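You operate a simulated robot arm through the tools that you are given. There is no shell and no other tool.

You run a simulated two-armed robot. Do the job below in one go: nothing can be reset, and whatever is moved stays where it is left.

## Task
Put the felt ring from the pin rail in the FELT drawer and polish the dull pins bright.
Fine: shut the drawer; beige block with paste from the red tin, put back after. Set down upright: beige block.
Where things are to end (x, y in the base frame): blue felt ring within 6 cm of [64, -67].

The check looks at the end state, three seconds after you hand in, the way a careful person would. Anything else that was tipped, shoved, dropped, spilled or broken makes it a failure.

## Robot
Two 7-joint arms with two-finger parallel grippers on one trunk that stands fixed in place. Base frame: the origin is at the foot of the trunk, x ahead of it, y to its left, z up. Readings come in cm, degrees, newtons and seconds.
The left shoulder is at [7, 16.3, 119.5], the right one opposite. With the tool pointing down near the work surface each hand reaches from about 38 to 88 cm from the base axis, measured 20 degrees to its own side. Payload 3.43 kg a hand.
The tool frame of a hand sits at the grasp point between the pads (the TCP): z along the fingers, y along the line on which they close. The tips reach 3.4 cm beyond it. The gripper opens to 12.8 cm. The fingers are 2.4 cm wide and 1.2 cm thick; the gripper's body (4.8 by 13 cm) begins 9.6 cm behind the TCP.
Orientation is that of the tool frame in the base frame, as a unit quaternion [x, y, z, w]. With the fingers straight down and closing along the base's y, the tool's x points along the base's -x, its y along +y and its z along -z.

## Interface
- The arms move only by the tool arm_command. It takes "left_steps", "right_steps" or both (then of equal length, played together; a hand with none holds still); each is one flat list of numbers, 7 for each row, row after row: the shift along the tool's x, y, z in m, then the turn, a rotation vector about the tool's x, y, z in degrees, then the closure in counts, from 0 (fully open) to 255 (shut). In form: [dx, dy, dz, rx, ry, rz, jaw, dx, dy, dz, rx, ry, rz, jaw, ...]. A call has 1 to 20 rows; each row shifts and turns the commanded pose from where the row before left it, along the tool's axes as they then stand. Rows are played at 5 a second. More than 5 cm and 8.6 degrees between two rows, or a gripper value outside its range, and nothing of the call is played. A pose out of reach is approached as far as the arm can. The call stops where the force on the tool passes 90 N (or 10 N more than at its start, if that is more) or the arm is blocked; 0.2 s more then pass. The fingers move at their own pace (about 15.3 cm/s each) and stop on an object; they squeeze with about 33 N. The grip force told is the motor's: it shows also when the fingers shut on nothing. Time passes only in rows, and 0.2 s behind the last, so rows that do not move let the fingers close. The reply holds the time, the measured pose of the TCP, the force on the tool along the base axes, the opening and the grip force, in the units named above and with some noise, with the torque about the TCP (base axes, N m) and any sound that the robot's microphone picked up.
- Cameras (640 x 400 px; columns grow to the right, rows downward): "scene" is now at [10.89, -4.19, 141.62]; the picture's right is [-0.56, -0.83, 0.00], its down [-0.55, 0.37, -0.75] and it looks along [0.62, -0.42, -0.67] (base axes); focal length 351 px, centre (320, 200). "left" rides on the left gripper at [7.6, 1.1, -16] in its tool frame; the picture's right is [-0.15, 0.99, 0.00], its down [-0.88, -0.13, -0.46] and it looks along [-0.45, -0.07, 0.89] (tool axes); focal length 234 px, centre (320, 200). "right" rides on the right gripper at [7.6, -1.1, -16] in its tool frame; the picture's right is [0.15, 0.99, 0.00], its down [-0.88, 0.13, -0.46] and it looks along [-0.45, 0.07, 0.89] (tool axes); focal length 234 px, centre (320, 200). There is no depth. A picture from a camera that has moved, and an enlarged one, comes with that camera's place and axes in the base frame and with its lens. The place of the scene camera against the robot may be out by one fixed shift of up to 1.8 cm in any direction.
- capture(camera): a new picture of that camera. The clock stands still meanwhile.
- slide_trunk(by): slides the trunk up (or, below 0, down) by that many cm; the arms and the scene camera ride with it, the base frame stays. It gives what a move gives, with no picture.
- pan_tilt(pan, tilt): turns the head with the scene camera to pan (to the left, within 86 degrees either way) and tilt (down, from -29 to 69), counted from straight ahead of the robot. It gives what a move gives.
- zoom(camera, box): a new picture of the part [left, top, right, bottom] of that camera's present view, enlarged. The clock stands still meanwhile.
- job_done(): hands the job in; it is judged then, once.

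Nothing tells you positions but the pictures and the camera data. Unless the task says otherwise, let go and move clear before handing in.

The tools are called after "Call:" as name(argument=value, ...) on one line, values as JSON. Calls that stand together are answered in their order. arm_command: Moves the arms, as the interface text tells. Its arguments: {"type":"object","properties":{"left_steps":{"type":"array","items":{"type":"number"}},"right_steps":{"type":"array","items":{"type":"number"}}},"required":[]} The other tools are called the same way: slide_trunk (by) slides the trunk up or down; pan_tilt (pan, tilt) turns the head that bears the scene camera; capture (camera) takes a picture; zoom (camera, box) takes an enlarged picture of a part of a camera's view; job_done () hands the job in.

At the start:

```text
t: 0.0
left_tool_pos: [73.41, -0.5, 104.86]
left_orientation: [0.0, 1.0, 0.0, 0.0]
left_force: [0.7, 0.1, 0.4]
left_torque: [-0.02, 0.02, 0.0]
left_width: 12.8
left_grasp_force: 0.0
right_tool_pos: [42.98, -51.02, 110.03]
right_orientation: [-0.001, 1.0, 0.001, 0.0]
right_force: [0.3, 0.2, -0.2]
right_torque: [-0.02, 0.0, -0.01]
right_width: 12.79
right_grasp_force: 0.2
trunk travel left (down, up): [-67.5, 26.5]
head pan, tilt: [-34.1, 41.7]
```

scene: 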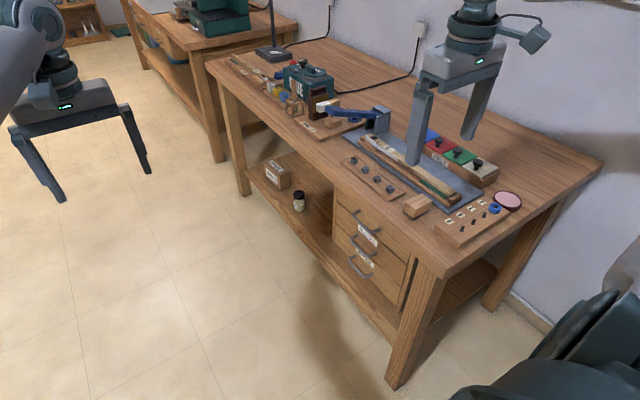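
right: 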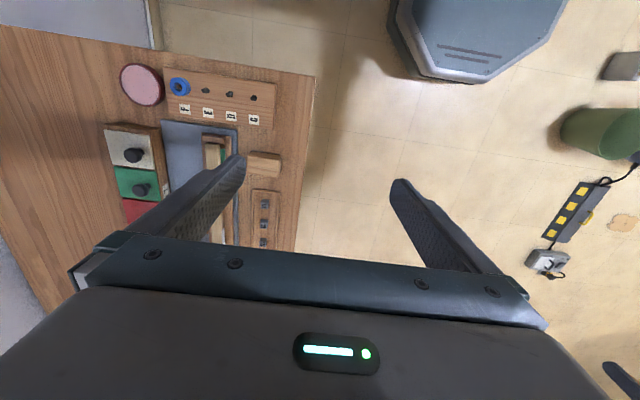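
left: 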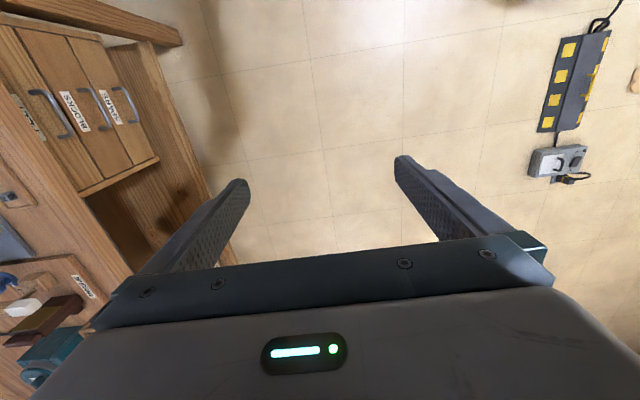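

I see a workbench to the front right with a pin rail carrying a blue felt ring, tins with knobs, a beige block, and drawers below. I will look closer at the parts before moving anything.

Call:
zoom(camera="scene", box=[400, 120, 540, 260])

Call:
zoom(camera="scene", box=[310, 90, 470, 220])

Call:
zoom(camera="scene", box=[310, 180, 450, 310])

Call:
zoom(camera="right", box=[80, 40, 330, 250])

Call:
zoom(camera="left", box=[0, 0, 240, 200])

Call:
zoom(camera="scene", box=[210, 30, 350, 150])

```text
2.86 times, centred on (470, 190) of scene
camera zoom: at [10.89, -4.19, 141.62], right [-0.56, -0.83, 0.0], down [-0.55, 0.37, -0.75], along [0.62, -0.42, -0.67], focal length 1003 px, centre (-109, 229)
```

zoom: 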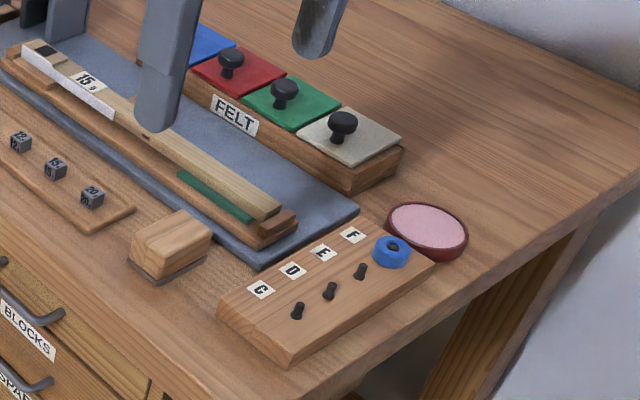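

```text
3.08 times, centred on (390, 155) of scene
camera zoom: at [10.89, -4.19, 141.62], right [-0.56, -0.83, 0.0], down [-0.55, 0.37, -0.75], along [0.62, -0.42, -0.67], focal length 1080 px, centre (105, 338)
```

zoom: 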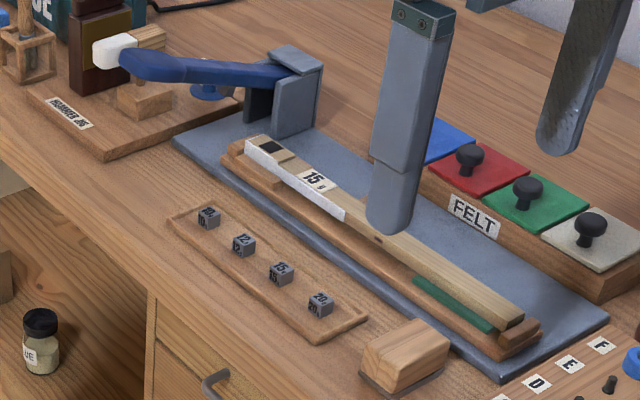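

```text
3.08 times, centred on (380, 245) of scene
camera zoom: at [10.89, -4.19, 141.62], right [-0.56, -0.83, 0.0], down [-0.55, 0.37, -0.75], along [0.62, -0.42, -0.67], focal length 1080 px, centre (135, 62)
```

zoom: 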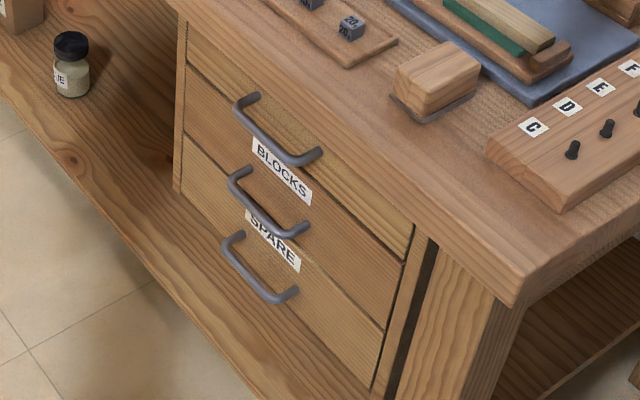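

```text
1.90 times, centred on (205, 145) of right
camera zoom: at [35.54, -52.33, 126.03], right [-0.15, 0.99, 0.0], down [0.88, 0.13, 0.46], along [0.45, 0.07, -0.89], focal length 446 px, centre (539, 305)
```

zoom: 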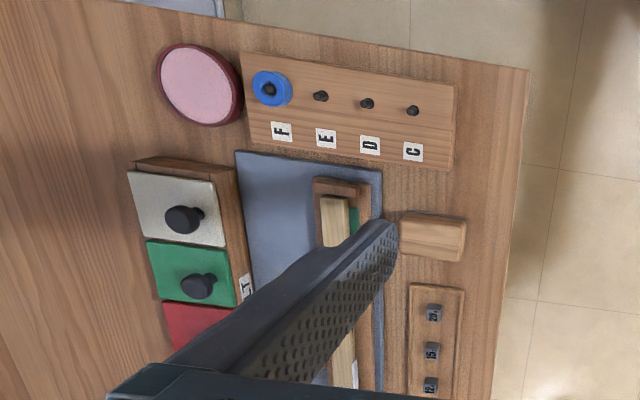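

```text
2.00 times, centred on (120, 100) of left
camera zoom: at [65.84, 0.64, 120.75], right [0.15, 0.99, 0.0], down [0.88, -0.13, 0.46], along [0.45, -0.07, -0.89], focal length 468 px, centre (720, 400)
```

zoom: 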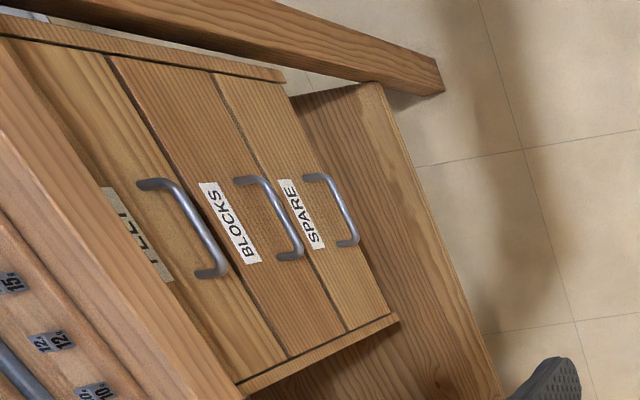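

```text
3.33 times, centred on (280, 90) of scene
camera zoom: at [10.89, -4.19, 141.62], right [-0.56, -0.83, 0.0], down [-0.55, 0.37, -0.75], along [0.62, -0.42, -0.67], focal length 1170 px, centre (453, 567)
```

zoom: 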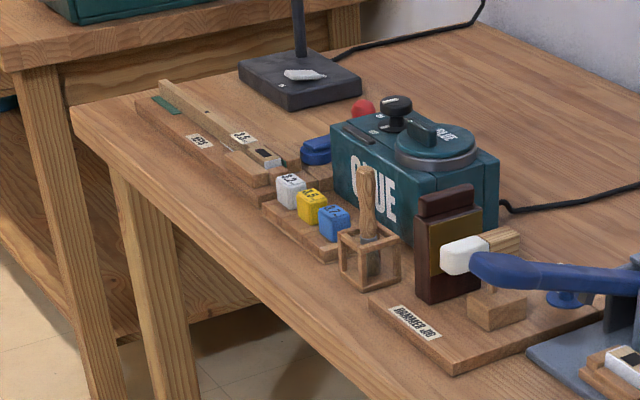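

The table edge runs along x at about y=-53, its top at about z=77. The pins stand near x=40, y=-64 to -77, and the wooden block is near (53,-62). I'll bring the right hand's camera nearer for a better look.

Call:
arm_command(right_steps=[0.0117, -0.0317, 0.0217, 0, 0, 0, 0, 0.0117, -0.0317, 0.0217, 0, 0, 0, 0, 0.0117, -0.0317, 0.0217, 0, 0, 0, 0, 0.0117, -0.0317, 0.0217, 0, 0, 0, 0, 0.0117, -0.0317, 0.0217, 0, 0, 0, 0, 0.0117, -0.0317, 0.0217, 0, 0, 0, 0])

Call:
capture(camera="right")

Call:
pan_tilt(pan=-58, tilt=42)

Call:
capture(camera="scene")

```text
t: 1.4
left_tool_pos: [73.29, -0.54, 104.8]
left_orientation: [0.0, 1.0, 0.001, 0.0]
left_force: [0.0, -0.5, -0.2]
left_torque: [0.03, -0.01, 0.01]
left_width: 12.79
left_grasp_force: 0.0
right_tool_pos: [35.99, -70.23, 96.81]
right_orientation: [-0.001, 1.0, 0.001, -0.001]
right_force: [0.6, -0.5, 0.6]
right_torque: [0.01, 0.0, -0.02]
right_width: 12.78
right_grasp_force: 0.1
trunk travel left (down, up): [-67.5, 26.5]
head pan, tilt: [-34.1, 41.7]
```

```text
taken
camera right: at [28.48, -71.45, 112.8], right [-0.15, 0.99, 0.0], down [0.88, 0.13, 0.46], along [0.45, 0.07, -0.89], focal length 234 px, centre (320, 200)
```

right: 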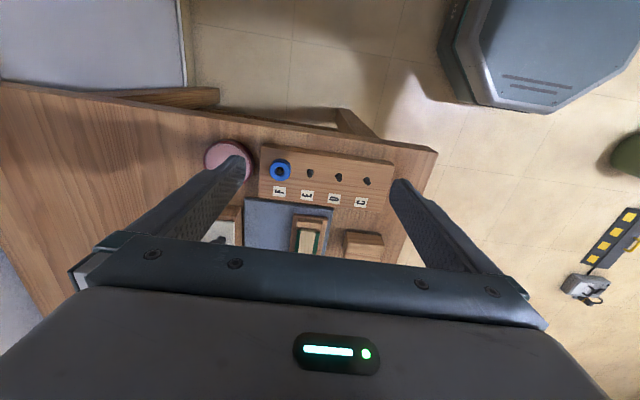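

```text
t: 2.3
left_tool_pos: [73.32, -0.41, 104.78]
left_orientation: [0.001, 1.0, 0.0, 0.001]
left_force: [0.4, -0.5, -0.2]
left_torque: [0.03, 0.03, -0.01]
left_width: 12.78
left_grasp_force: 0.0
right_tool_pos: [35.96, -70.16, 96.9]
right_orientation: [-0.001, 1.0, 0.0, 0.0]
right_force: [-0.4, -0.3, 0.4]
right_torque: [-0.02, -0.02, -0.01]
right_width: 12.79
right_grasp_force: 0.0
trunk travel left (down, up): [-67.5, 26.5]
head pan, tilt: [-58.0, 42.0]
```

```text
taken
camera scene: at [8.38, -6.57, 141.58], right [-0.85, -0.53, 0.0], down [-0.36, 0.57, -0.74], along [0.39, -0.63, -0.67], focal length 351 px, centre (320, 200)
```

scene: 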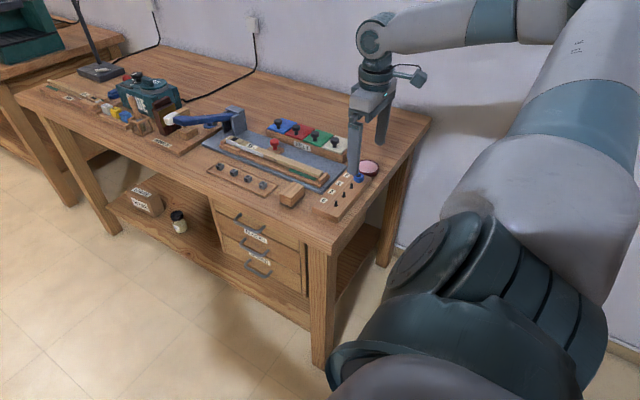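

Call:
zoom(camera="right", box=[190, 120, 430, 270])

Call:
zoom(camera="scene", box=[260, 110, 390, 230])

Call:
zoom(camera="scene", box=[190, 180, 330, 300])

Call:
zoom(camera="scene", box=[90, 160, 210, 250])

```text
2.67 times, centred on (310, 195) of right
camera zoom: at [28.53, -71.31, 112.88], right [-0.15, 0.99, 0.0], down [0.88, 0.13, 0.46], along [0.45, 0.07, -0.89], focal length 624 px, centre (347, 213)
```

zoom: 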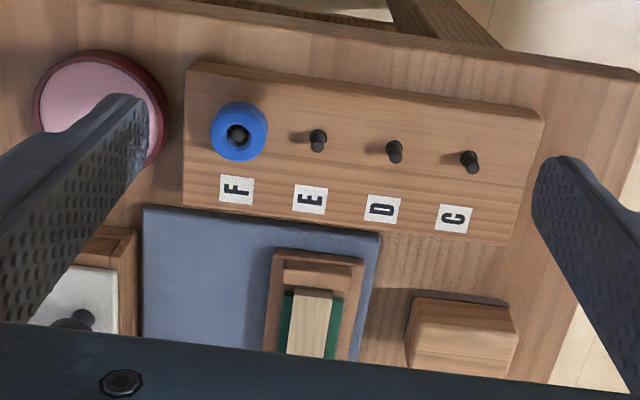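

```text
3.33 times, centred on (325, 170) of scene
camera zoom: at [8.38, -6.57, 141.58], right [-0.85, -0.53, 0.0], down [-0.36, 0.57, -0.74], along [0.39, -0.63, -0.67], focal length 1170 px, centre (303, 300)
```

zoom: 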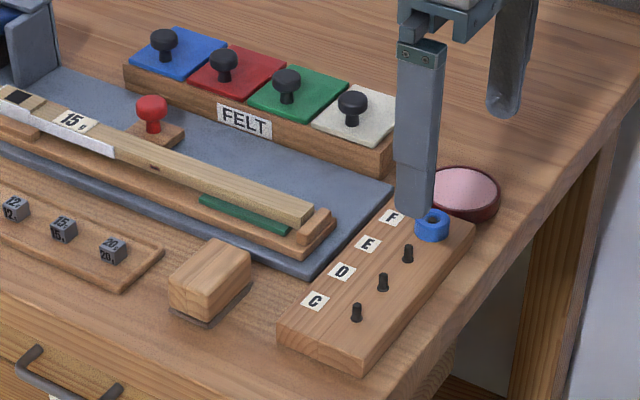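

```text
3.33 times, centred on (260, 240) of scene
camera zoom: at [8.38, -6.57, 141.58], right [-0.85, -0.53, 0.0], down [-0.36, 0.57, -0.74], along [0.39, -0.63, -0.67], focal length 1170 px, centre (520, 67)
```

zoom: 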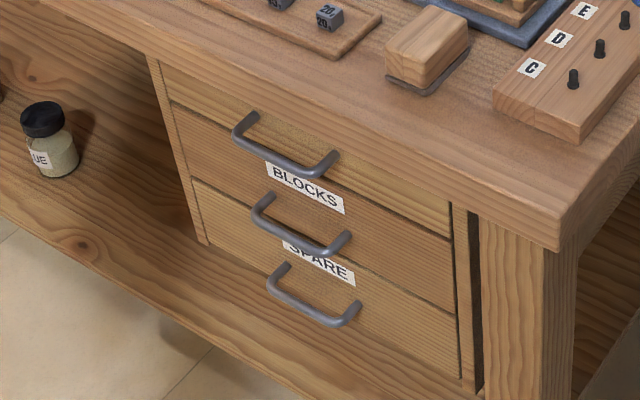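

```text
4.44 times, centred on (150, 205) of scene
camera zoom: at [8.38, -6.57, 141.58], right [-0.85, -0.53, 0.0], down [-0.36, 0.57, -0.74], along [0.39, -0.63, -0.67], focal length 1560 px, centre (1076, 178)
```

zoom: 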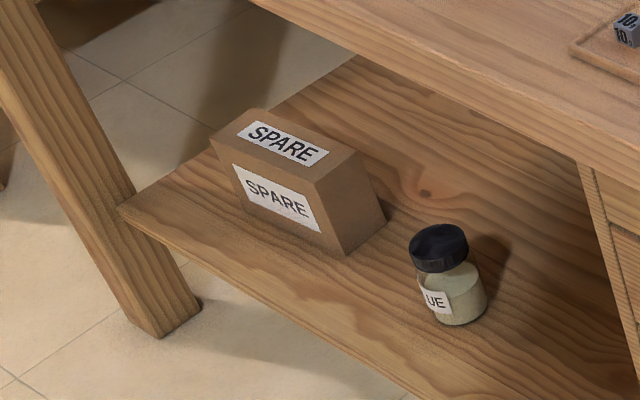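

The pins C–F are all dark, and the ring sits on F. There is a wooden block with a grey sole, and a FELT box with coloured, knobbed covers. I want closer views of the block and the covers to settle which is the beige block.

Call:
arm_command(right_steps=[-0.03, -0.01, 0, 0, 0, 0, 0, -0.03, -0.01, 0, 0, 0, 0, 0, -0.03, -0.01, 0, 0, 0, 0, 0])

Call:
capture(camera="right")

Call:
zoom(camera="right", box=[170, 110, 430, 270])

Call:
zoom(camera="scene", box=[300, 120, 360, 165])

Call:
zoom(camera="scene", box=[270, 170, 350, 225])

```text
t: 3.1
left_tool_pos: [73.49, -0.65, 104.76]
left_orientation: [0.0, 1.0, 0.001, -0.001]
left_force: [-0.4, -0.8, -1.0]
left_torque: [0.02, 0.03, -0.02]
left_width: 12.82
left_grasp_force: 0.0
right_tool_pos: [45.15, -73.21, 96.85]
right_orientation: [0.0, 1.0, 0.001, 0.0]
right_force: [0.2, -0.5, 0.9]
right_torque: [0.04, -0.01, 0.01]
right_width: 12.82
right_grasp_force: 0.0
trunk travel left (down, up): [-67.5, 26.5]
head pan, tilt: [-58.0, 42.0]
```

```text
taken
camera right: at [37.67, -74.5, 112.81], right [-0.15, 0.99, 0.0], down [0.88, 0.13, 0.45], along [0.45, 0.07, -0.89], focal length 234 px, centre (320, 200)
```

right: 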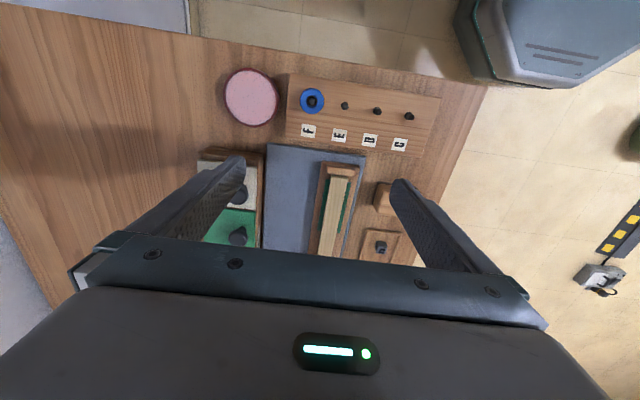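

```text
2.46 times, centred on (300, 190) of right
camera zoom: at [37.67, -74.5, 112.81], right [-0.15, 0.99, 0.0], down [0.88, 0.13, 0.45], along [0.45, 0.07, -0.89], focal length 576 px, centre (369, 225)
```

zoom: 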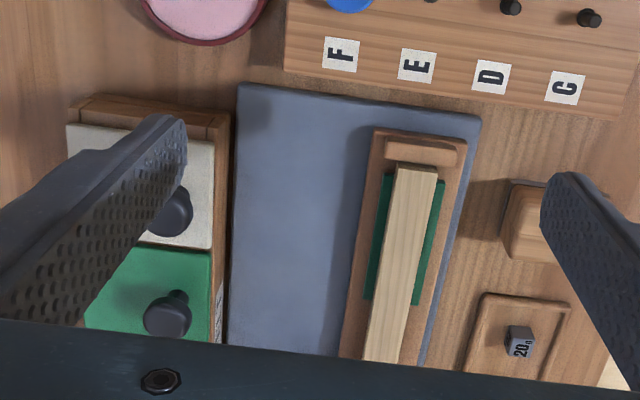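

```text
8.89 times, centred on (330, 142) of scene
camera zoom: at [8.58, -6.7, 141.56], right [-0.85, -0.53, 0.0], down [-0.36, 0.57, -0.74], along [0.39, -0.63, -0.67], focal length 3121 px, centre (231, 711)
```

zoom: 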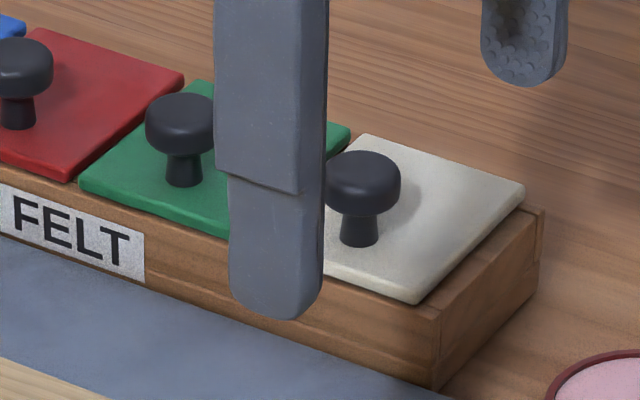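

```text
7.27 times, centred on (310, 198) of scene
camera zoom: at [8.58, -6.7, 141.56], right [-0.85, -0.53, 0.0], down [-0.36, 0.57, -0.74], along [0.39, -0.63, -0.67], focal length 2554 px, centre (393, 218)
```

zoom: 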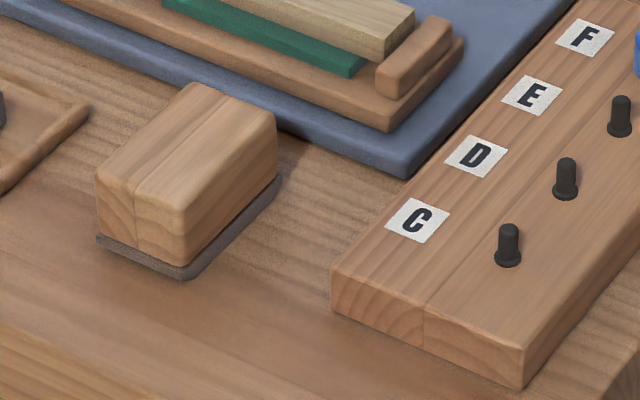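

The wooden block with the grey sole (about (51,-60)) is the polishing block, since the white square is only a box lid. The FELT drawer is the top one, with its handle at about (63,-53,69). I'll park the left arm out of the way and bring the right hand round to face the handle.

Call:
arm_command(left_steps=[0.026, 0.0394, 0, 0, 0, 0, 0, 0.026, 0.0394, 0, 0, 0, 0, 0, 0.026, 0.0394, 0, 0, 0, 0, 0, 0.026, 0.0394, 0, 0, 0, 0, 0, 0.026, 0.0394, 0, 0, 0, 0, 0, 0.026, 0.0394, 0, 0, 0, 0, 0, 0.026, 0.0394, 0, 0, 0, 0, 0, 0.026, 0.0394, 0, 0, 0, 0, 0], right_steps=[-0.01875, 0.04375, 0, 0, 0, 0, 0, -0.01875, 0.04375, 0, 0, 0, 0, 0, -0.01875, 0.04375, 0, 0, 0, 0, 0, -0.01875, 0.04375, 0, 0, 0, 0, 0, -0.01875, 0.04375, 0, 0, 0, 0, 0, -0.01875, 0.04375, 0, 0, 0, 0, 0, -0.01875, 0.04375, 0, 0, 0, 0, 0, -0.01875, 0.04375, 0, 0, 0, 0, 0])

Call:
arm_command(right_steps=[0, 0, 0, 8.1818, 0, 0, 0, 0, 0, 0, 8.1818, 0, 0, 0, 0, 0, 0, 8.1818, 0, 0, 0, 0, 0, 0, 8.1818, 0, 0, 0, 0, 0, 0, 8.1818, 0, 0, 0, 0, 0, 0, 8.1818, 0, 0, 0, 0, 0, 0, 8.1818, 0, 0, 0, 0, 0, 0, 8.1818, 0, 0, 0, 0, 0, 0, 8.1818, 0, 0, 0, 0, 0, 0, 8.1818, 0, 0, 0, 0, 0, 0, 8.1818, 0, 0, 0])

Call:
capture(camera="right")

Call:
capture(camera="scene")

```text
t: 4.9
left_tool_pos: [52.46, 31.28, 104.79]
left_orientation: [0.0, 1.0, -0.001, 0.0]
left_force: [0.1, 0.4, 0.1]
left_torque: [-0.06, -0.02, -0.02]
left_width: 12.81
left_grasp_force: 0.1
right_tool_pos: [60.02, -37.86, 97.09]
right_orientation: [0.0, 1.0, -0.002, 0.001]
right_force: [-0.8, 0.3, -0.3]
right_torque: [-0.02, -0.02, 0.01]
right_width: 12.78
right_grasp_force: 0.1
trunk travel left (down, up): [-67.5, 26.5]
head pan, tilt: [-58.0, 42.0]
```

```text
t: 7.3
left_tool_pos: [52.46, 30.83, 104.84]
left_orientation: [0.0, 1.0, 0.001, 0.0]
left_force: [0.0, -0.4, -0.4]
left_torque: [0.05, -0.04, 0.03]
left_width: 12.8
left_grasp_force: 0.0
right_tool_pos: [59.99, -38.1, 97.04]
right_orientation: [-0.001, 0.758, -0.652, 0.001]
right_force: [-0.3, -0.5, 0.8]
right_torque: [-0.02, 0.0, 0.01]
right_width: 12.78
right_grasp_force: 0.1
right hand out of reach, approached as far as the arm can: row 11
trunk travel left (down, up): [-67.5, 26.5]
head pan, tilt: [-58.0, 42.0]
```

```text
taken
camera right: at [52.5, -22.61, 100.51], right [-0.15, 0.15, -0.98], down [0.88, 0.47, -0.06], along [0.45, -0.87, -0.2], focal length 234 px, centre (320, 200)
```

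right: 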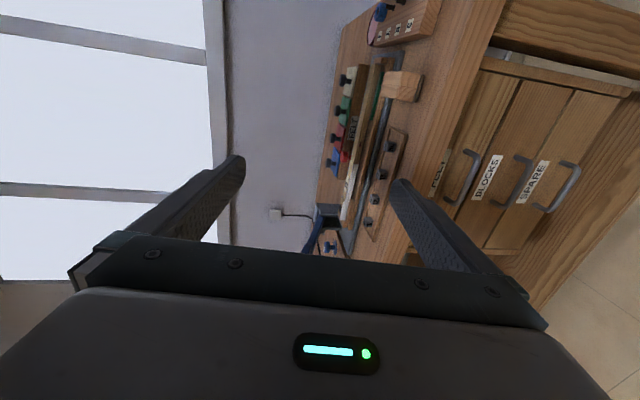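

```text
taken
camera scene: at [8.34, -6.65, 141.58], right [-0.85, -0.53, 0.0], down [-0.35, 0.57, -0.74], along [0.39, -0.63, -0.67], focal length 351 px, centre (320, 200)
```

scene: 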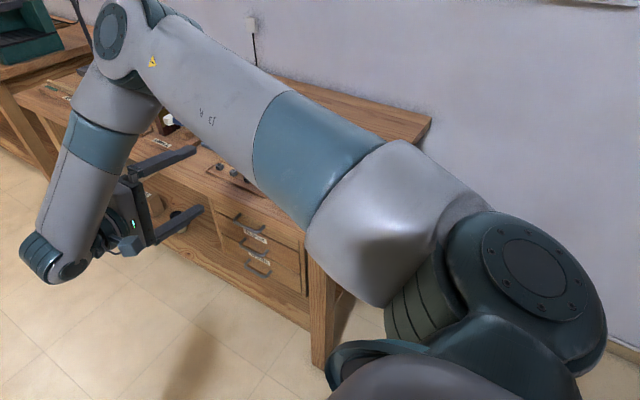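

The FELT label is confirmed on the top drawer, and I'm zooming for an accurate handle position.

Call:
zoom(camera="right", box=[420, 120, 540, 220])

```text
4.00 times, centred on (480, 170) of right
camera zoom: at [52.5, -22.61, 100.51], right [-0.15, 0.15, -0.98], down [0.88, 0.47, -0.06], along [0.45, -0.87, -0.2], focal length 937 px, centre (-320, 320)
```

zoom: 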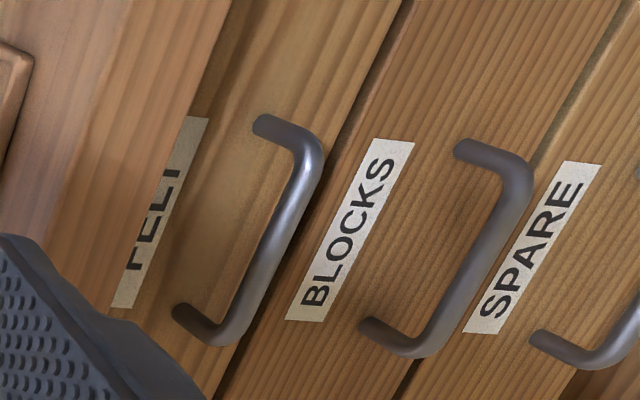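

The handle bar is centred near (63.6,-53.7,69.3) and stands about 3.5 cm off the face. I'm lowering the right hand in front of it with the jaws part closed.

Call:
arm_command(right_steps=[-0.006, 0.0453, 0.0065, 0, 0, 0, 150, -0.006, 0.0453, 0.0065, 0, 0, 0, 150, -0.006, 0.0453, 0.0065, 0, 0, 0, 150, -0.006, 0.0453, 0.0065, 0, 0, 0, 150, -0.006, 0.0453, 0.0065, 0, 0, 0, 150, -0.006, 0.0453, 0.0065, 0, 0, 0, 150])

Call:
capture(camera="right")

Call:
capture(camera="scene")

```text
t: 8.7
left_tool_pos: [52.45, 31.06, 104.72]
left_orientation: [-0.001, 1.0, 0.0, -0.001]
left_force: [-0.3, 0.4, -0.1]
left_torque: [0.0, 0.0, -0.01]
left_width: 12.8
left_grasp_force: 0.0
right_tool_pos: [63.8, -37.94, 69.66]
right_orientation: [-0.001, 0.758, -0.653, 0.001]
right_force: [-0.1, -0.3, 0.5]
right_torque: [0.02, 0.01, -0.04]
right_width: 5.27
right_grasp_force: 0.1
trunk travel left (down, up): [-67.5, 26.5]
head pan, tilt: [-58.0, 42.0]
```

```text
taken
camera right: at [56.24, -22.35, 73.1], right [-0.15, 0.15, -0.98], down [0.88, 0.47, -0.06], along [0.45, -0.87, -0.2], focal length 234 px, centre (320, 200)
```

right: 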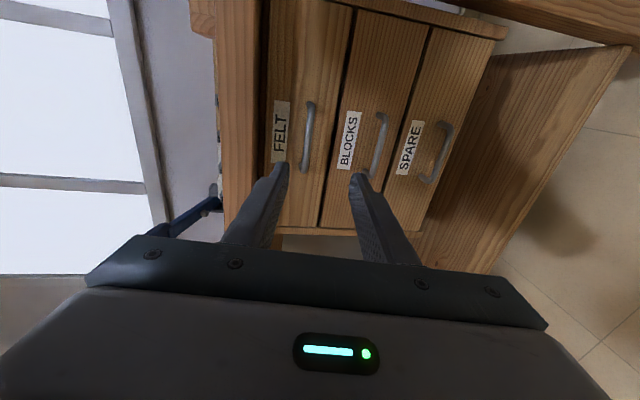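

```text
taken
camera scene: at [8.44, -6.49, 141.59], right [-0.85, -0.53, 0.0], down [-0.36, 0.57, -0.74], along [0.39, -0.63, -0.67], focal length 351 px, centre (320, 200)
```

scene: 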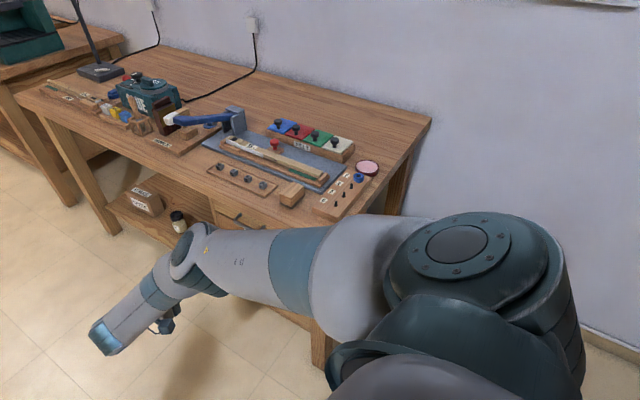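

Call:
zoom(camera="right", box=[240, 70, 400, 210])

```text
2.86 times, centred on (320, 140) of right
camera zoom: at [56.24, -22.35, 73.1], right [-0.15, 0.15, -0.98], down [0.88, 0.47, -0.06], along [0.45, -0.87, -0.2], focal length 669 px, centre (320, 371)
```

zoom: 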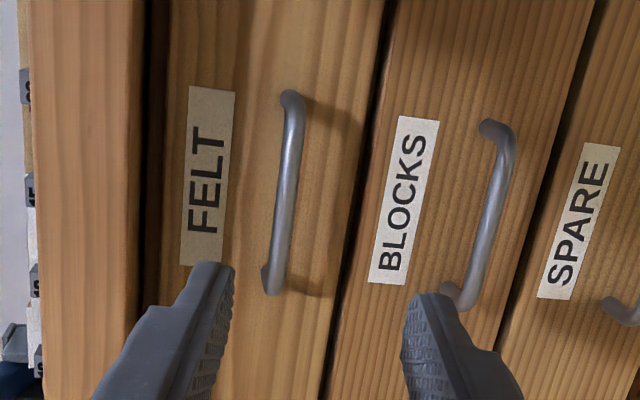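

The bar triangulates to (63.5,-54.3,68.8), so I'm moving in around it and closing.

Call:
arm_command(right_steps=[0.0005, -0.003, 0.03, 0, 0, 0, 150, 0.0005, -0.003, 0.03, 0, 0, 0, 150, 0.0005, -0.003, 0.03, 0, 0, 0, 150, 0.0005, -0.003, 0.03, 0, 0, 0, 150, 0.0005, -0.003, 0.015, 0, 0, 0, 150])

Call:
capture(camera="right")

```text
t: 9.9
left_tool_pos: [52.43, 31.01, 104.74]
left_orientation: [-0.002, 1.0, 0.001, 0.0]
left_force: [-0.3, -0.4, -1.1]
left_torque: [-0.03, -0.03, 0.0]
left_width: 12.8
left_grasp_force: 0.0
right_tool_pos: [63.43, -51.46, 68.92]
right_orientation: [-0.002, 0.758, -0.652, 0.001]
right_force: [-0.7, -0.8, 0.0]
right_torque: [0.0, -0.01, 0.02]
right_width: 5.28
right_grasp_force: 0.1
trunk travel left (down, up): [-67.5, 26.5]
head pan, tilt: [-58.0, 42.0]
```

```text
taken
camera right: at [55.92, -35.94, 72.52], right [-0.15, 0.15, -0.98], down [0.88, 0.47, -0.06], along [0.45, -0.87, -0.2], focal length 234 px, centre (320, 200)
```

right: 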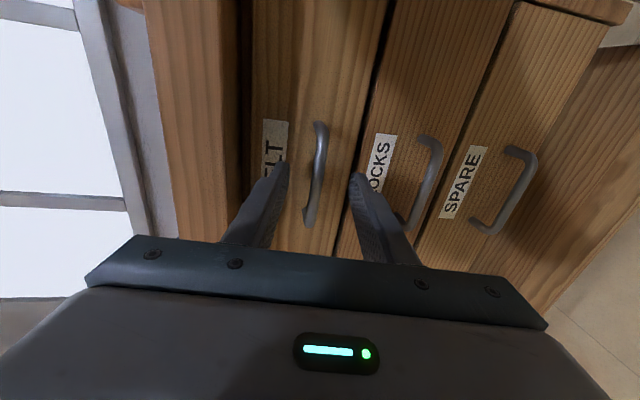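

Call:
arm_command(right_steps=[0, -0.001, 0.013, 0, 0, 0, 150, 0, 0, 0, 0, 0, 0, 255, 0, 0, 0, 0, 0, 0, 255, 0, 0, 0, 0, 0, 0, 255])

Call:
capture(camera="right")

```text
t: 10.9
left_tool_pos: [52.43, 31.06, 104.8]
left_orientation: [-0.001, 1.0, 0.001, 0.0]
left_force: [0.0, -0.3, 0.1]
left_torque: [-0.02, 0.05, 0.03]
left_width: 12.81
left_grasp_force: 0.1
right_tool_pos: [63.42, -52.83, 69.16]
right_orientation: [-0.001, 0.758, -0.653, 0.001]
right_force: [0.7, -2.5, 8.1]
right_torque: [-0.15, 0.37, -0.4]
right_width: 0.96
right_grasp_force: 43.6
trunk travel left (down, up): [-67.5, 26.5]
head pan, tilt: [-58.0, 42.0]
```

```text
taken
camera right: at [55.93, -37.21, 72.53], right [-0.15, 0.15, -0.98], down [0.88, 0.47, -0.06], along [0.45, -0.87, -0.2], focal length 234 px, centre (320, 200)
```

right: 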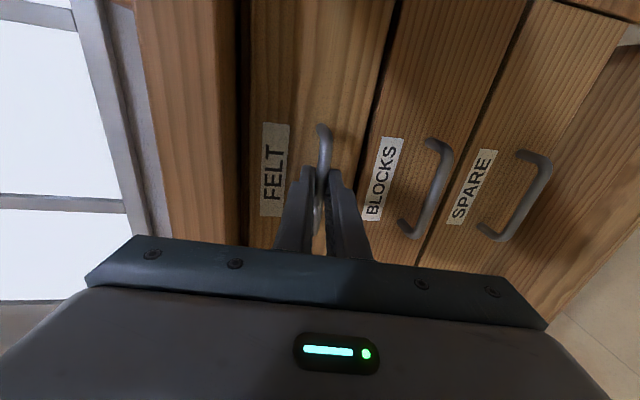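

Call:
arm_command(right_steps=[0, 0.00285, -0.0198, 0, 0, 0, 255, 0, 0.00285, -0.0198, 0, 0, 0, 255, 0, 0.00285, -0.0198, 0, 0, 0, 255, 0, 0.00285, -0.0198, 0, 0, 0, 255])

Call:
capture(camera="right")

```text
t: 11.9
left_tool_pos: [52.42, 31.08, 104.78]
left_orientation: [0.0, 1.0, 0.0, 0.0]
left_force: [0.0, -0.2, 0.7]
left_torque: [0.0, 0.0, 0.03]
left_width: 12.81
left_grasp_force: 0.0
right_tool_pos: [63.43, -44.5, 69.07]
right_orientation: [-0.001, 0.758, -0.652, 0.002]
right_force: [3.2, 0.1, 10.4]
right_torque: [-0.06, 0.23, -0.2]
right_width: 0.98
right_grasp_force: 43.6
trunk travel left (down, up): [-67.5, 26.5]
head pan, tilt: [-58.0, 42.0]
```

```text
taken
camera right: at [55.87, -28.98, 72.57], right [-0.15, 0.15, -0.98], down [0.88, 0.47, -0.06], along [0.45, -0.87, -0.2], focal length 234 px, centre (320, 200)
```

right: 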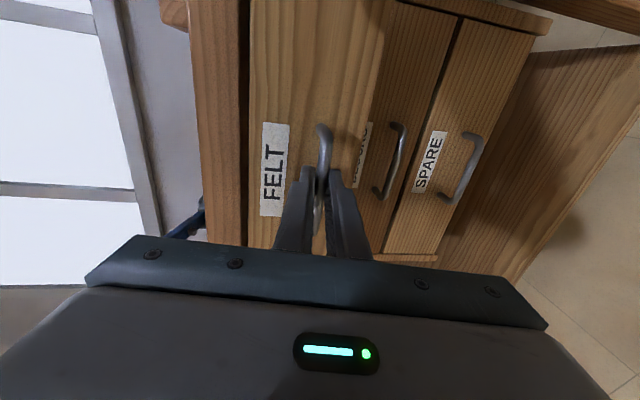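

The drawer is coming out smoothly, so I keep pulling.

Call:
arm_command(right_steps=[0, 0.00285, -0.0198, 0, 0, 0, 255, 0, 0.00285, -0.0198, 0, 0, 0, 255, 0, 0.00285, -0.0198, 0, 0, 0, 255, 0, 0.00285, -0.0198, 0, 0, 0, 255, 0, 0.00285, -0.0198, 0, 0, 0, 255, 0, 0.00285, -0.0198, 0, 0, 0, 255])

Call:
capture(camera="right")

Call:
capture(camera="scene")

```text
t: 13.3
left_tool_pos: [52.45, 31.13, 104.69]
left_orientation: [-0.001, 1.0, 0.0, 0.0]
left_force: [0.2, 0.7, -0.3]
left_torque: [-0.03, -0.04, -0.01]
left_width: 12.79
left_grasp_force: 0.0
right_tool_pos: [63.59, -32.5, 69.19]
right_orientation: [-0.001, 0.758, -0.652, 0.001]
right_force: [6.3, 1.0, 6.4]
right_torque: [-0.05, 0.08, 0.52]
right_width: 0.98
right_grasp_force: 43.1
trunk travel left (down, up): [-67.5, 26.5]
head pan, tilt: [-58.0, 42.0]
```

```text
taken
camera right: at [55.89, -16.96, 72.57], right [-0.15, 0.15, -0.98], down [0.88, 0.47, -0.06], along [0.45, -0.87, -0.2], focal length 234 px, centre (320, 200)
```

right: 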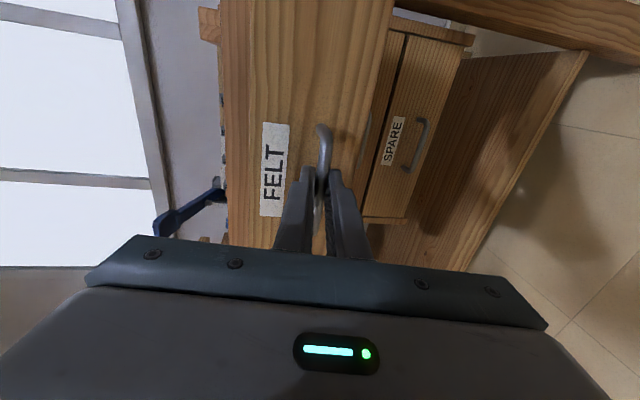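

```text
taken
camera scene: at [8.39, -6.39, 141.59], right [-0.85, -0.53, 0.0], down [-0.36, 0.57, -0.74], along [0.39, -0.63, -0.67], focal length 351 px, centre (320, 200)
```

scene: 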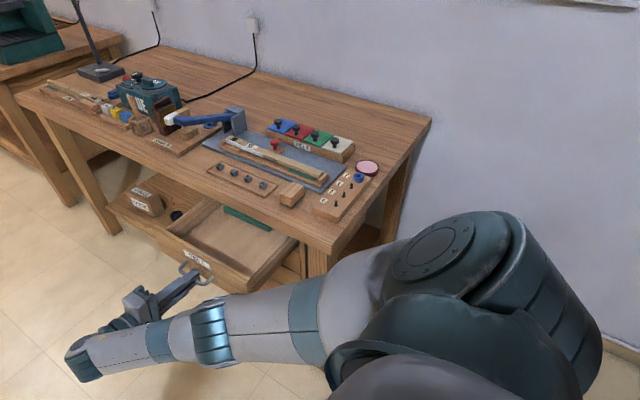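

Call:
zoom(camera="scene", box=[160, 180, 320, 300])

```text
3.33 times, centred on (240, 240) of scene
camera zoom: at [8.39, -6.39, 141.59], right [-0.85, -0.53, 0.0], down [-0.36, 0.57, -0.74], along [0.39, -0.63, -0.67], focal length 1170 px, centre (587, 67)
```

zoom: 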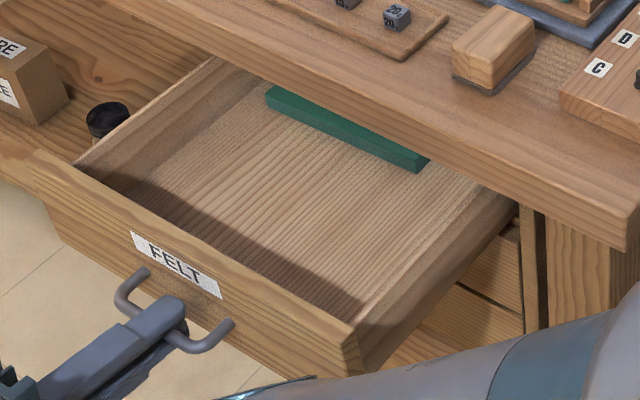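

The drawer is about 20 cm open and holds only a green felt strip at the back. I'll let go of the handle, back off, rise, and turn the hand back to pointing down with the fingers closing along x.

Call:
arm_command(right_steps=[0, 0, 0, 0, 0, 0, 170, 0, 0, 0, 0, 0, 0, 150, 0, 0.004, -0.03, 0, 0, 0, 150, 0, 0.004, -0.03, 0, 0, 0, 150, 0, -0.0445, -0.0064, 0, 0, 0, 150, 0, -0.0445, -0.0064, 0, 0, 0, 150, 0, -0.0445, -0.0064, 0, 0, 0, 100, 0, -0.0445, -0.0064, 0, 0, 0, 100, 0, -0.0445, -0.0064, 0, 0, 0, 100, 0, -0.0445, -0.0064, 0, 0, 0, 100, 0, -0.0445, -0.0064, 0, 0, 0, 100])

Call:
arm_command(right_steps=[0, 0, 0, -8.1818, 0, 0, 100, 0, 0, 0, -8.1818, 0, 0, 100, 0, 0, 0, -8.1818, 0, 0, 100, 0, 0, 0, -8.1818, 0, 0, 100, 0, 0, 0, -8.1818, 0, 0, 100, 0, 0, 0, -8.1818, 0, 0, 100, 0, 0, 0, -8.1818, 0, 0, 100, 0, 0, 0, -8.1818, 0, 0, 100, 0, 0, 0, -8.1818, 0, 0, 100, 0, 0, 0, -8.1818, 0, 0, 100])

Call:
arm_command(right_steps=[0, 0, 0, 0, 0, 8.1818, 100, 0, 0, 0, 0, 0, 8.1818, 100, 0, 0, 0, 0, 0, 8.1818, 100, 0, 0, 0, 0, 0, 8.1818, 100, 0, 0, 0, 0, 0, 8.1818, 100, 0, 0, 0, 0, 0, 8.1818, 100, 0, 0, 0, 0, 0, 8.1818, 100, 0, 0, 0, 0, 0, 8.1818, 100, 0, 0, 0, 0, 0, 8.1818, 100, 0, 0, 0, 0, 0, 8.1818, 100, 0, 0, 0, 0, 0, 8.1818, 100])

Call:
capture(camera="right")

Call:
capture(camera="scene")

```text
t: 15.7
left_tool_pos: [52.37, 31.13, 104.77]
left_orientation: [-0.001, 1.0, 0.0, 0.0]
left_force: [0.1, 0.5, 0.8]
left_torque: [0.01, 0.0, 0.07]
left_width: 12.8
left_grasp_force: 0.1
right_tool_pos: [63.37, -26.96, 100.69]
right_orientation: [0.0, 0.758, -0.652, 0.0]
right_force: [0.9, -0.2, 0.1]
right_torque: [0.0, 0.01, 0.03]
right_width: 7.75
right_grasp_force: 0.1
trunk travel left (down, up): [-67.5, 26.5]
head pan, tilt: [-58.0, 42.0]
```

```text
t: 17.9
left_tool_pos: [52.56, 30.92, 104.78]
left_orientation: [0.0, 1.0, 0.0, 0.0]
left_force: [-0.4, -0.7, 0.7]
left_torque: [0.04, -0.01, 0.0]
left_width: 12.83
left_grasp_force: 0.0
right_tool_pos: [67.36, -31.81, 98.31]
right_orientation: [-0.001, 1.0, 0.006, 0.0]
right_force: [-0.6, 0.5, -0.5]
right_torque: [-0.01, 0.02, -0.02]
right_width: 7.78
right_grasp_force: 0.1
right hand out of reach, approached as far as the arm can: row 5, 6, 7, 8, 9
trunk travel left (down, up): [-67.5, 26.5]
head pan, tilt: [-58.0, 42.0]
```

```text
t: 20.3
left_tool_pos: [52.4, 31.01, 104.85]
left_orientation: [-0.001, 1.0, 0.0, 0.0]
left_force: [0.3, -0.5, 1.3]
left_torque: [-0.02, 0.0, 0.0]
left_width: 12.8
left_grasp_force: 0.1
right_tool_pos: [67.26, -31.91, 98.34]
right_orientation: [0.707, 0.707, 0.002, -0.002]
right_force: [-0.1, 0.0, 0.2]
right_torque: [0.04, -0.02, -0.02]
right_width: 7.79
right_grasp_force: 0.1
trunk travel left (down, up): [-67.5, 26.5]
head pan, tilt: [-58.0, 42.0]
```

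```text
taken
camera right: at [66.29, -24.51, 114.4], right [0.99, 0.15, 0.0], down [0.13, -0.88, 0.45], along [0.07, -0.44, -0.89], focal length 234 px, centre (320, 200)
```

right: 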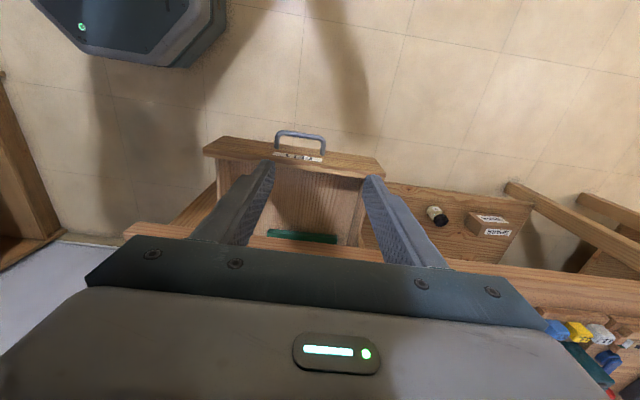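

```text
taken
camera scene: at [8.38, -6.55, 141.58], right [-0.85, -0.53, 0.0], down [-0.35, 0.57, -0.74], along [0.39, -0.63, -0.67], focal length 351 px, centre (320, 200)
```

scene: 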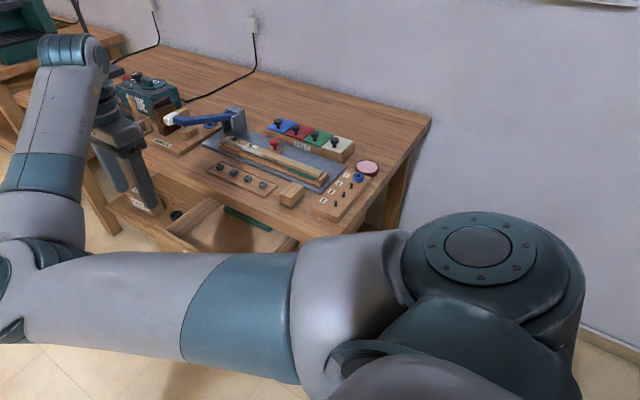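

Call:
arm_command(right_steps=[-0.0358, -0.0229, -0.0017, 0, 0, 0, 100, -0.0358, -0.0229, -0.0017, 0, 0, 0, 100, -0.0358, -0.0229, -0.0017, 0, 0, 0, 100, -0.0358, -0.0229, -0.0017, 0, 0, 0, 100, -0.0358, -0.0229, -0.0017, 0, 0, 0, 100, -0.0358, -0.0229, -0.0017, 0, 0, 0, 100, -0.0358, -0.0229, -0.0017, 0, 0, 0, 100, -0.0358, -0.0229, -0.0017, 0, 0, 0, 100, -0.0358, -0.0229, -0.0017, 0, 0, 0, 100, -0.0358, -0.0229, -0.0017, 0, 0, 0, 100, -0.0358, -0.0229, -0.0017, 0, 0, 0, 100, -0.0358, -0.0229, -0.0017, 0, 0, 0, 100])

Call:
capture(camera="right")

Call:
capture(camera="scene")

```text
t: 22.9
left_tool_pos: [52.31, 30.82, 104.98]
left_orientation: [-0.001, 1.0, 0.001, 0.001]
left_force: [0.4, -1.3, -1.3]
left_torque: [-0.01, -0.01, 0.01]
left_width: 12.8
left_grasp_force: 0.0
right_tool_pos: [39.95, -74.94, 99.97]
right_orientation: [0.705, 0.709, 0.004, -0.002]
right_force: [0.2, -0.1, -0.1]
right_torque: [0.01, 0.0, -0.02]
right_width: 7.8
right_grasp_force: 0.0
trunk travel left (down, up): [-67.5, 26.5]
head pan, tilt: [-58.0, 42.0]
```

```text
taken
camera right: at [38.83, -67.66, 116.01], right [0.99, 0.15, 0.0], down [0.13, -0.88, 0.45], along [0.07, -0.44, -0.89], focal length 234 px, centre (320, 200)
```

right: 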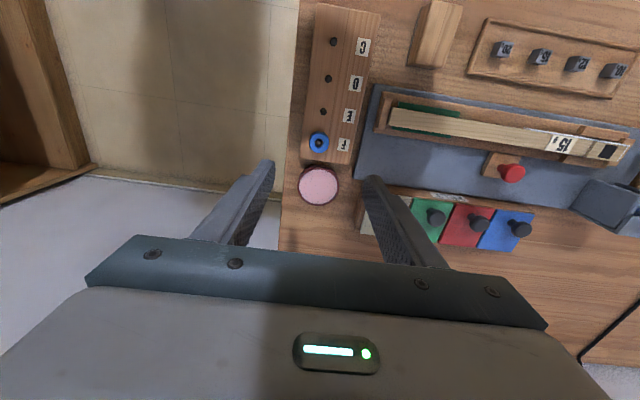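

```text
taken
camera scene: at [8.26, -6.74, 141.58], right [-0.85, -0.53, 0.0], down [-0.35, 0.57, -0.74], along [0.39, -0.63, -0.67], focal length 351 px, centre (320, 200)
```

scene: 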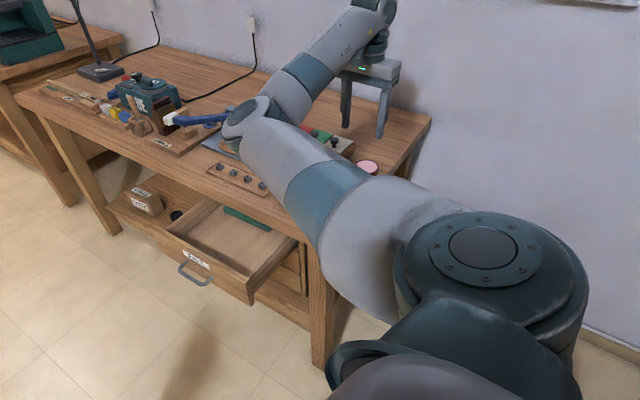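

Call:
zoom(camera="right", box=[260, 0, 400, 220])

```text
1.82 times, centred on (330, 110) of right
camera zoom: at [38.83, -67.66, 116.01], right [0.99, 0.15, 0.0], down [0.13, -0.88, 0.45], along [0.07, -0.44, -0.89], focal length 426 px, centre (302, 364)
```

zoom: 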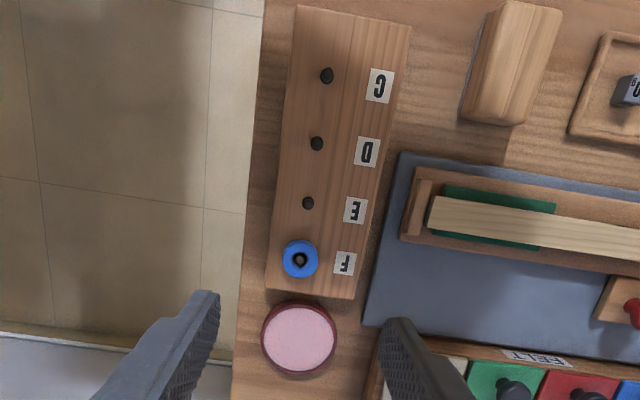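

The ring is at about (39.75,-75.2) with its top near z=83.2, and I'm lowering over it with a narrower opening.

Call:
arm_command(right_steps=[-0.0009, -0.0007, 0.033, 0, 0, 0, 155, -0.0009, -0.0007, 0.033, 0, 0, 0, 155, -0.0009, -0.0007, 0.033, 0, 0, 0, 155])

Call:
zoom(camera="right", box=[220, 80, 440, 280])

Call:
zoom(camera="scene", box=[320, 110, 420, 210])

```text
t: 23.7
left_tool_pos: [52.42, 31.11, 104.8]
left_orientation: [0.0, 1.0, 0.001, 0.0]
left_force: [-0.6, -0.8, -0.6]
left_torque: [-0.01, 0.03, -0.02]
left_width: 12.81
left_grasp_force: 0.1
right_tool_pos: [39.69, -75.2, 90.13]
right_orientation: [0.707, 0.707, 0.002, -0.002]
right_force: [-0.6, -0.7, 0.6]
right_torque: [0.01, -0.01, -0.01]
right_width: 5.03
right_grasp_force: 0.1
trunk travel left (down, up): [-67.5, 26.5]
head pan, tilt: [-58.0, 42.0]
```

```text
2.00 times, centred on (330, 180) of right
camera zoom: at [38.69, -67.81, 106.16], right [0.99, 0.15, 0.0], down [0.13, -0.88, 0.45], along [0.07, -0.44, -0.89], focal length 468 px, centre (300, 240)
```

zoom: 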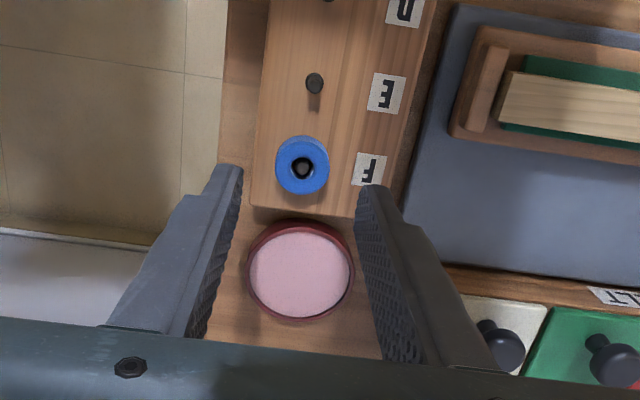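

```text
4.00 times, centred on (370, 160) of scene
camera zoom: at [8.42, -6.59, 141.58], right [-0.85, -0.53, 0.0], down [-0.36, 0.57, -0.74], along [0.39, -0.63, -0.67], focal length 1404 px, centre (120, 360)
```

zoom: 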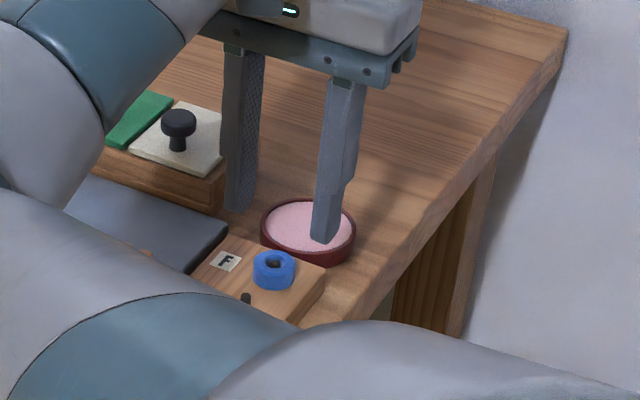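

Call:
arm_command(right_steps=[0, 0.001, 0.02, 0, 0, 0, 155, 0, 0.0005, 0.019, 0, 0, 0, 155])

Call:
zoom(camera="right", box=[220, 80, 440, 280])

Call:
zoom(camera="scene", box=[320, 110, 420, 210])

```text
t: 24.3
left_tool_pos: [52.54, 30.97, 104.8]
left_orientation: [0.0, 1.0, 0.0, 0.0]
left_force: [0.4, -0.3, -0.4]
left_torque: [0.01, 0.01, 0.0]
left_width: 12.78
left_grasp_force: 0.0
right_tool_pos: [39.84, -75.12, 86.22]
right_orientation: [0.707, 0.707, 0.003, -0.002]
right_force: [-1.2, -0.5, 0.0]
right_torque: [-0.03, 0.0, 0.02]
right_width: 5.02
right_grasp_force: 0.1
trunk travel left (down, up): [-67.5, 26.5]
head pan, tilt: [-58.0, 42.0]
```

```text
2.00 times, centred on (330, 180) of right
camera zoom: at [38.76, -67.72, 102.26], right [0.99, 0.15, 0.0], down [0.13, -0.88, 0.45], along [0.07, -0.44, -0.89], focal length 468 px, centre (300, 240)
```

zoom: 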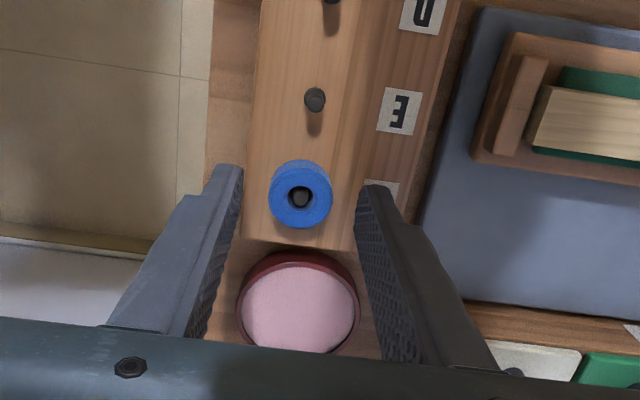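

```text
4.00 times, centred on (370, 160) of scene
camera zoom: at [8.38, -6.59, 141.58], right [-0.85, -0.53, 0.0], down [-0.35, 0.57, -0.74], along [0.39, -0.63, -0.67], focal length 1404 px, centre (120, 360)
```

zoom: 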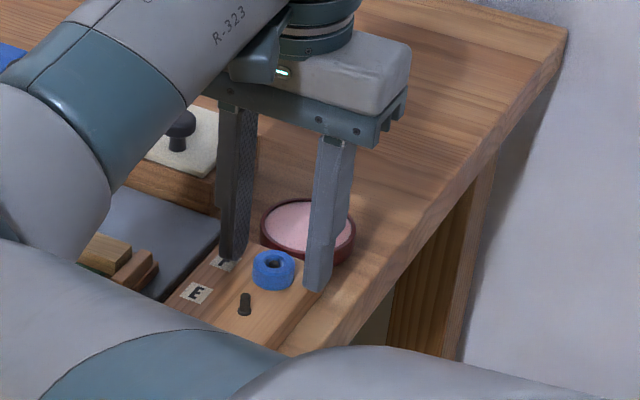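

Call:
arm_command(right_steps=[0, 0, 0.004, 0, 0, 0, 155])

Call:
zoom(camera="scene", box=[350, 145, 410, 195])

```text
t: 24.7
left_tool_pos: [52.49, 30.93, 104.86]
left_orientation: [0.0, 1.0, 0.0, 0.0]
left_force: [-0.4, -0.2, -0.8]
left_torque: [0.04, -0.05, -0.03]
left_width: 12.81
left_grasp_force: 0.0
right_tool_pos: [39.82, -75.09, 85.87]
right_orientation: [0.706, 0.708, 0.003, -0.002]
right_force: [-0.3, 0.3, -1.1]
right_torque: [0.02, -0.01, -0.02]
right_width: 5.02
right_grasp_force: 0.0
trunk travel left (down, up): [-67.5, 26.5]
head pan, tilt: [-58.0, 42.0]
```

```text
8.00 times, centred on (380, 170) of scene
camera zoom: at [8.4, -6.59, 141.58], right [-0.85, -0.53, 0.0], down [-0.36, 0.57, -0.74], along [0.39, -0.63, -0.67], focal length 2809 px, centre (-160, 440)
```

zoom: 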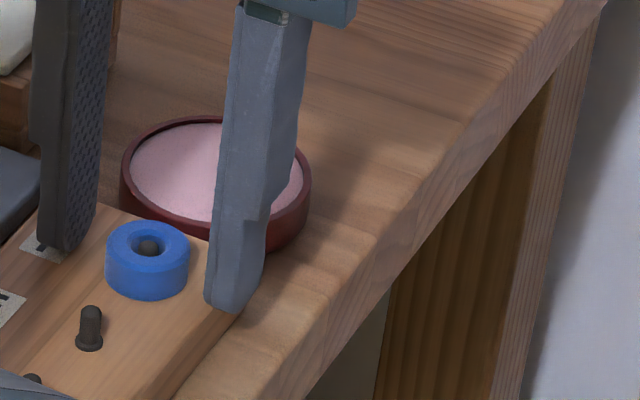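

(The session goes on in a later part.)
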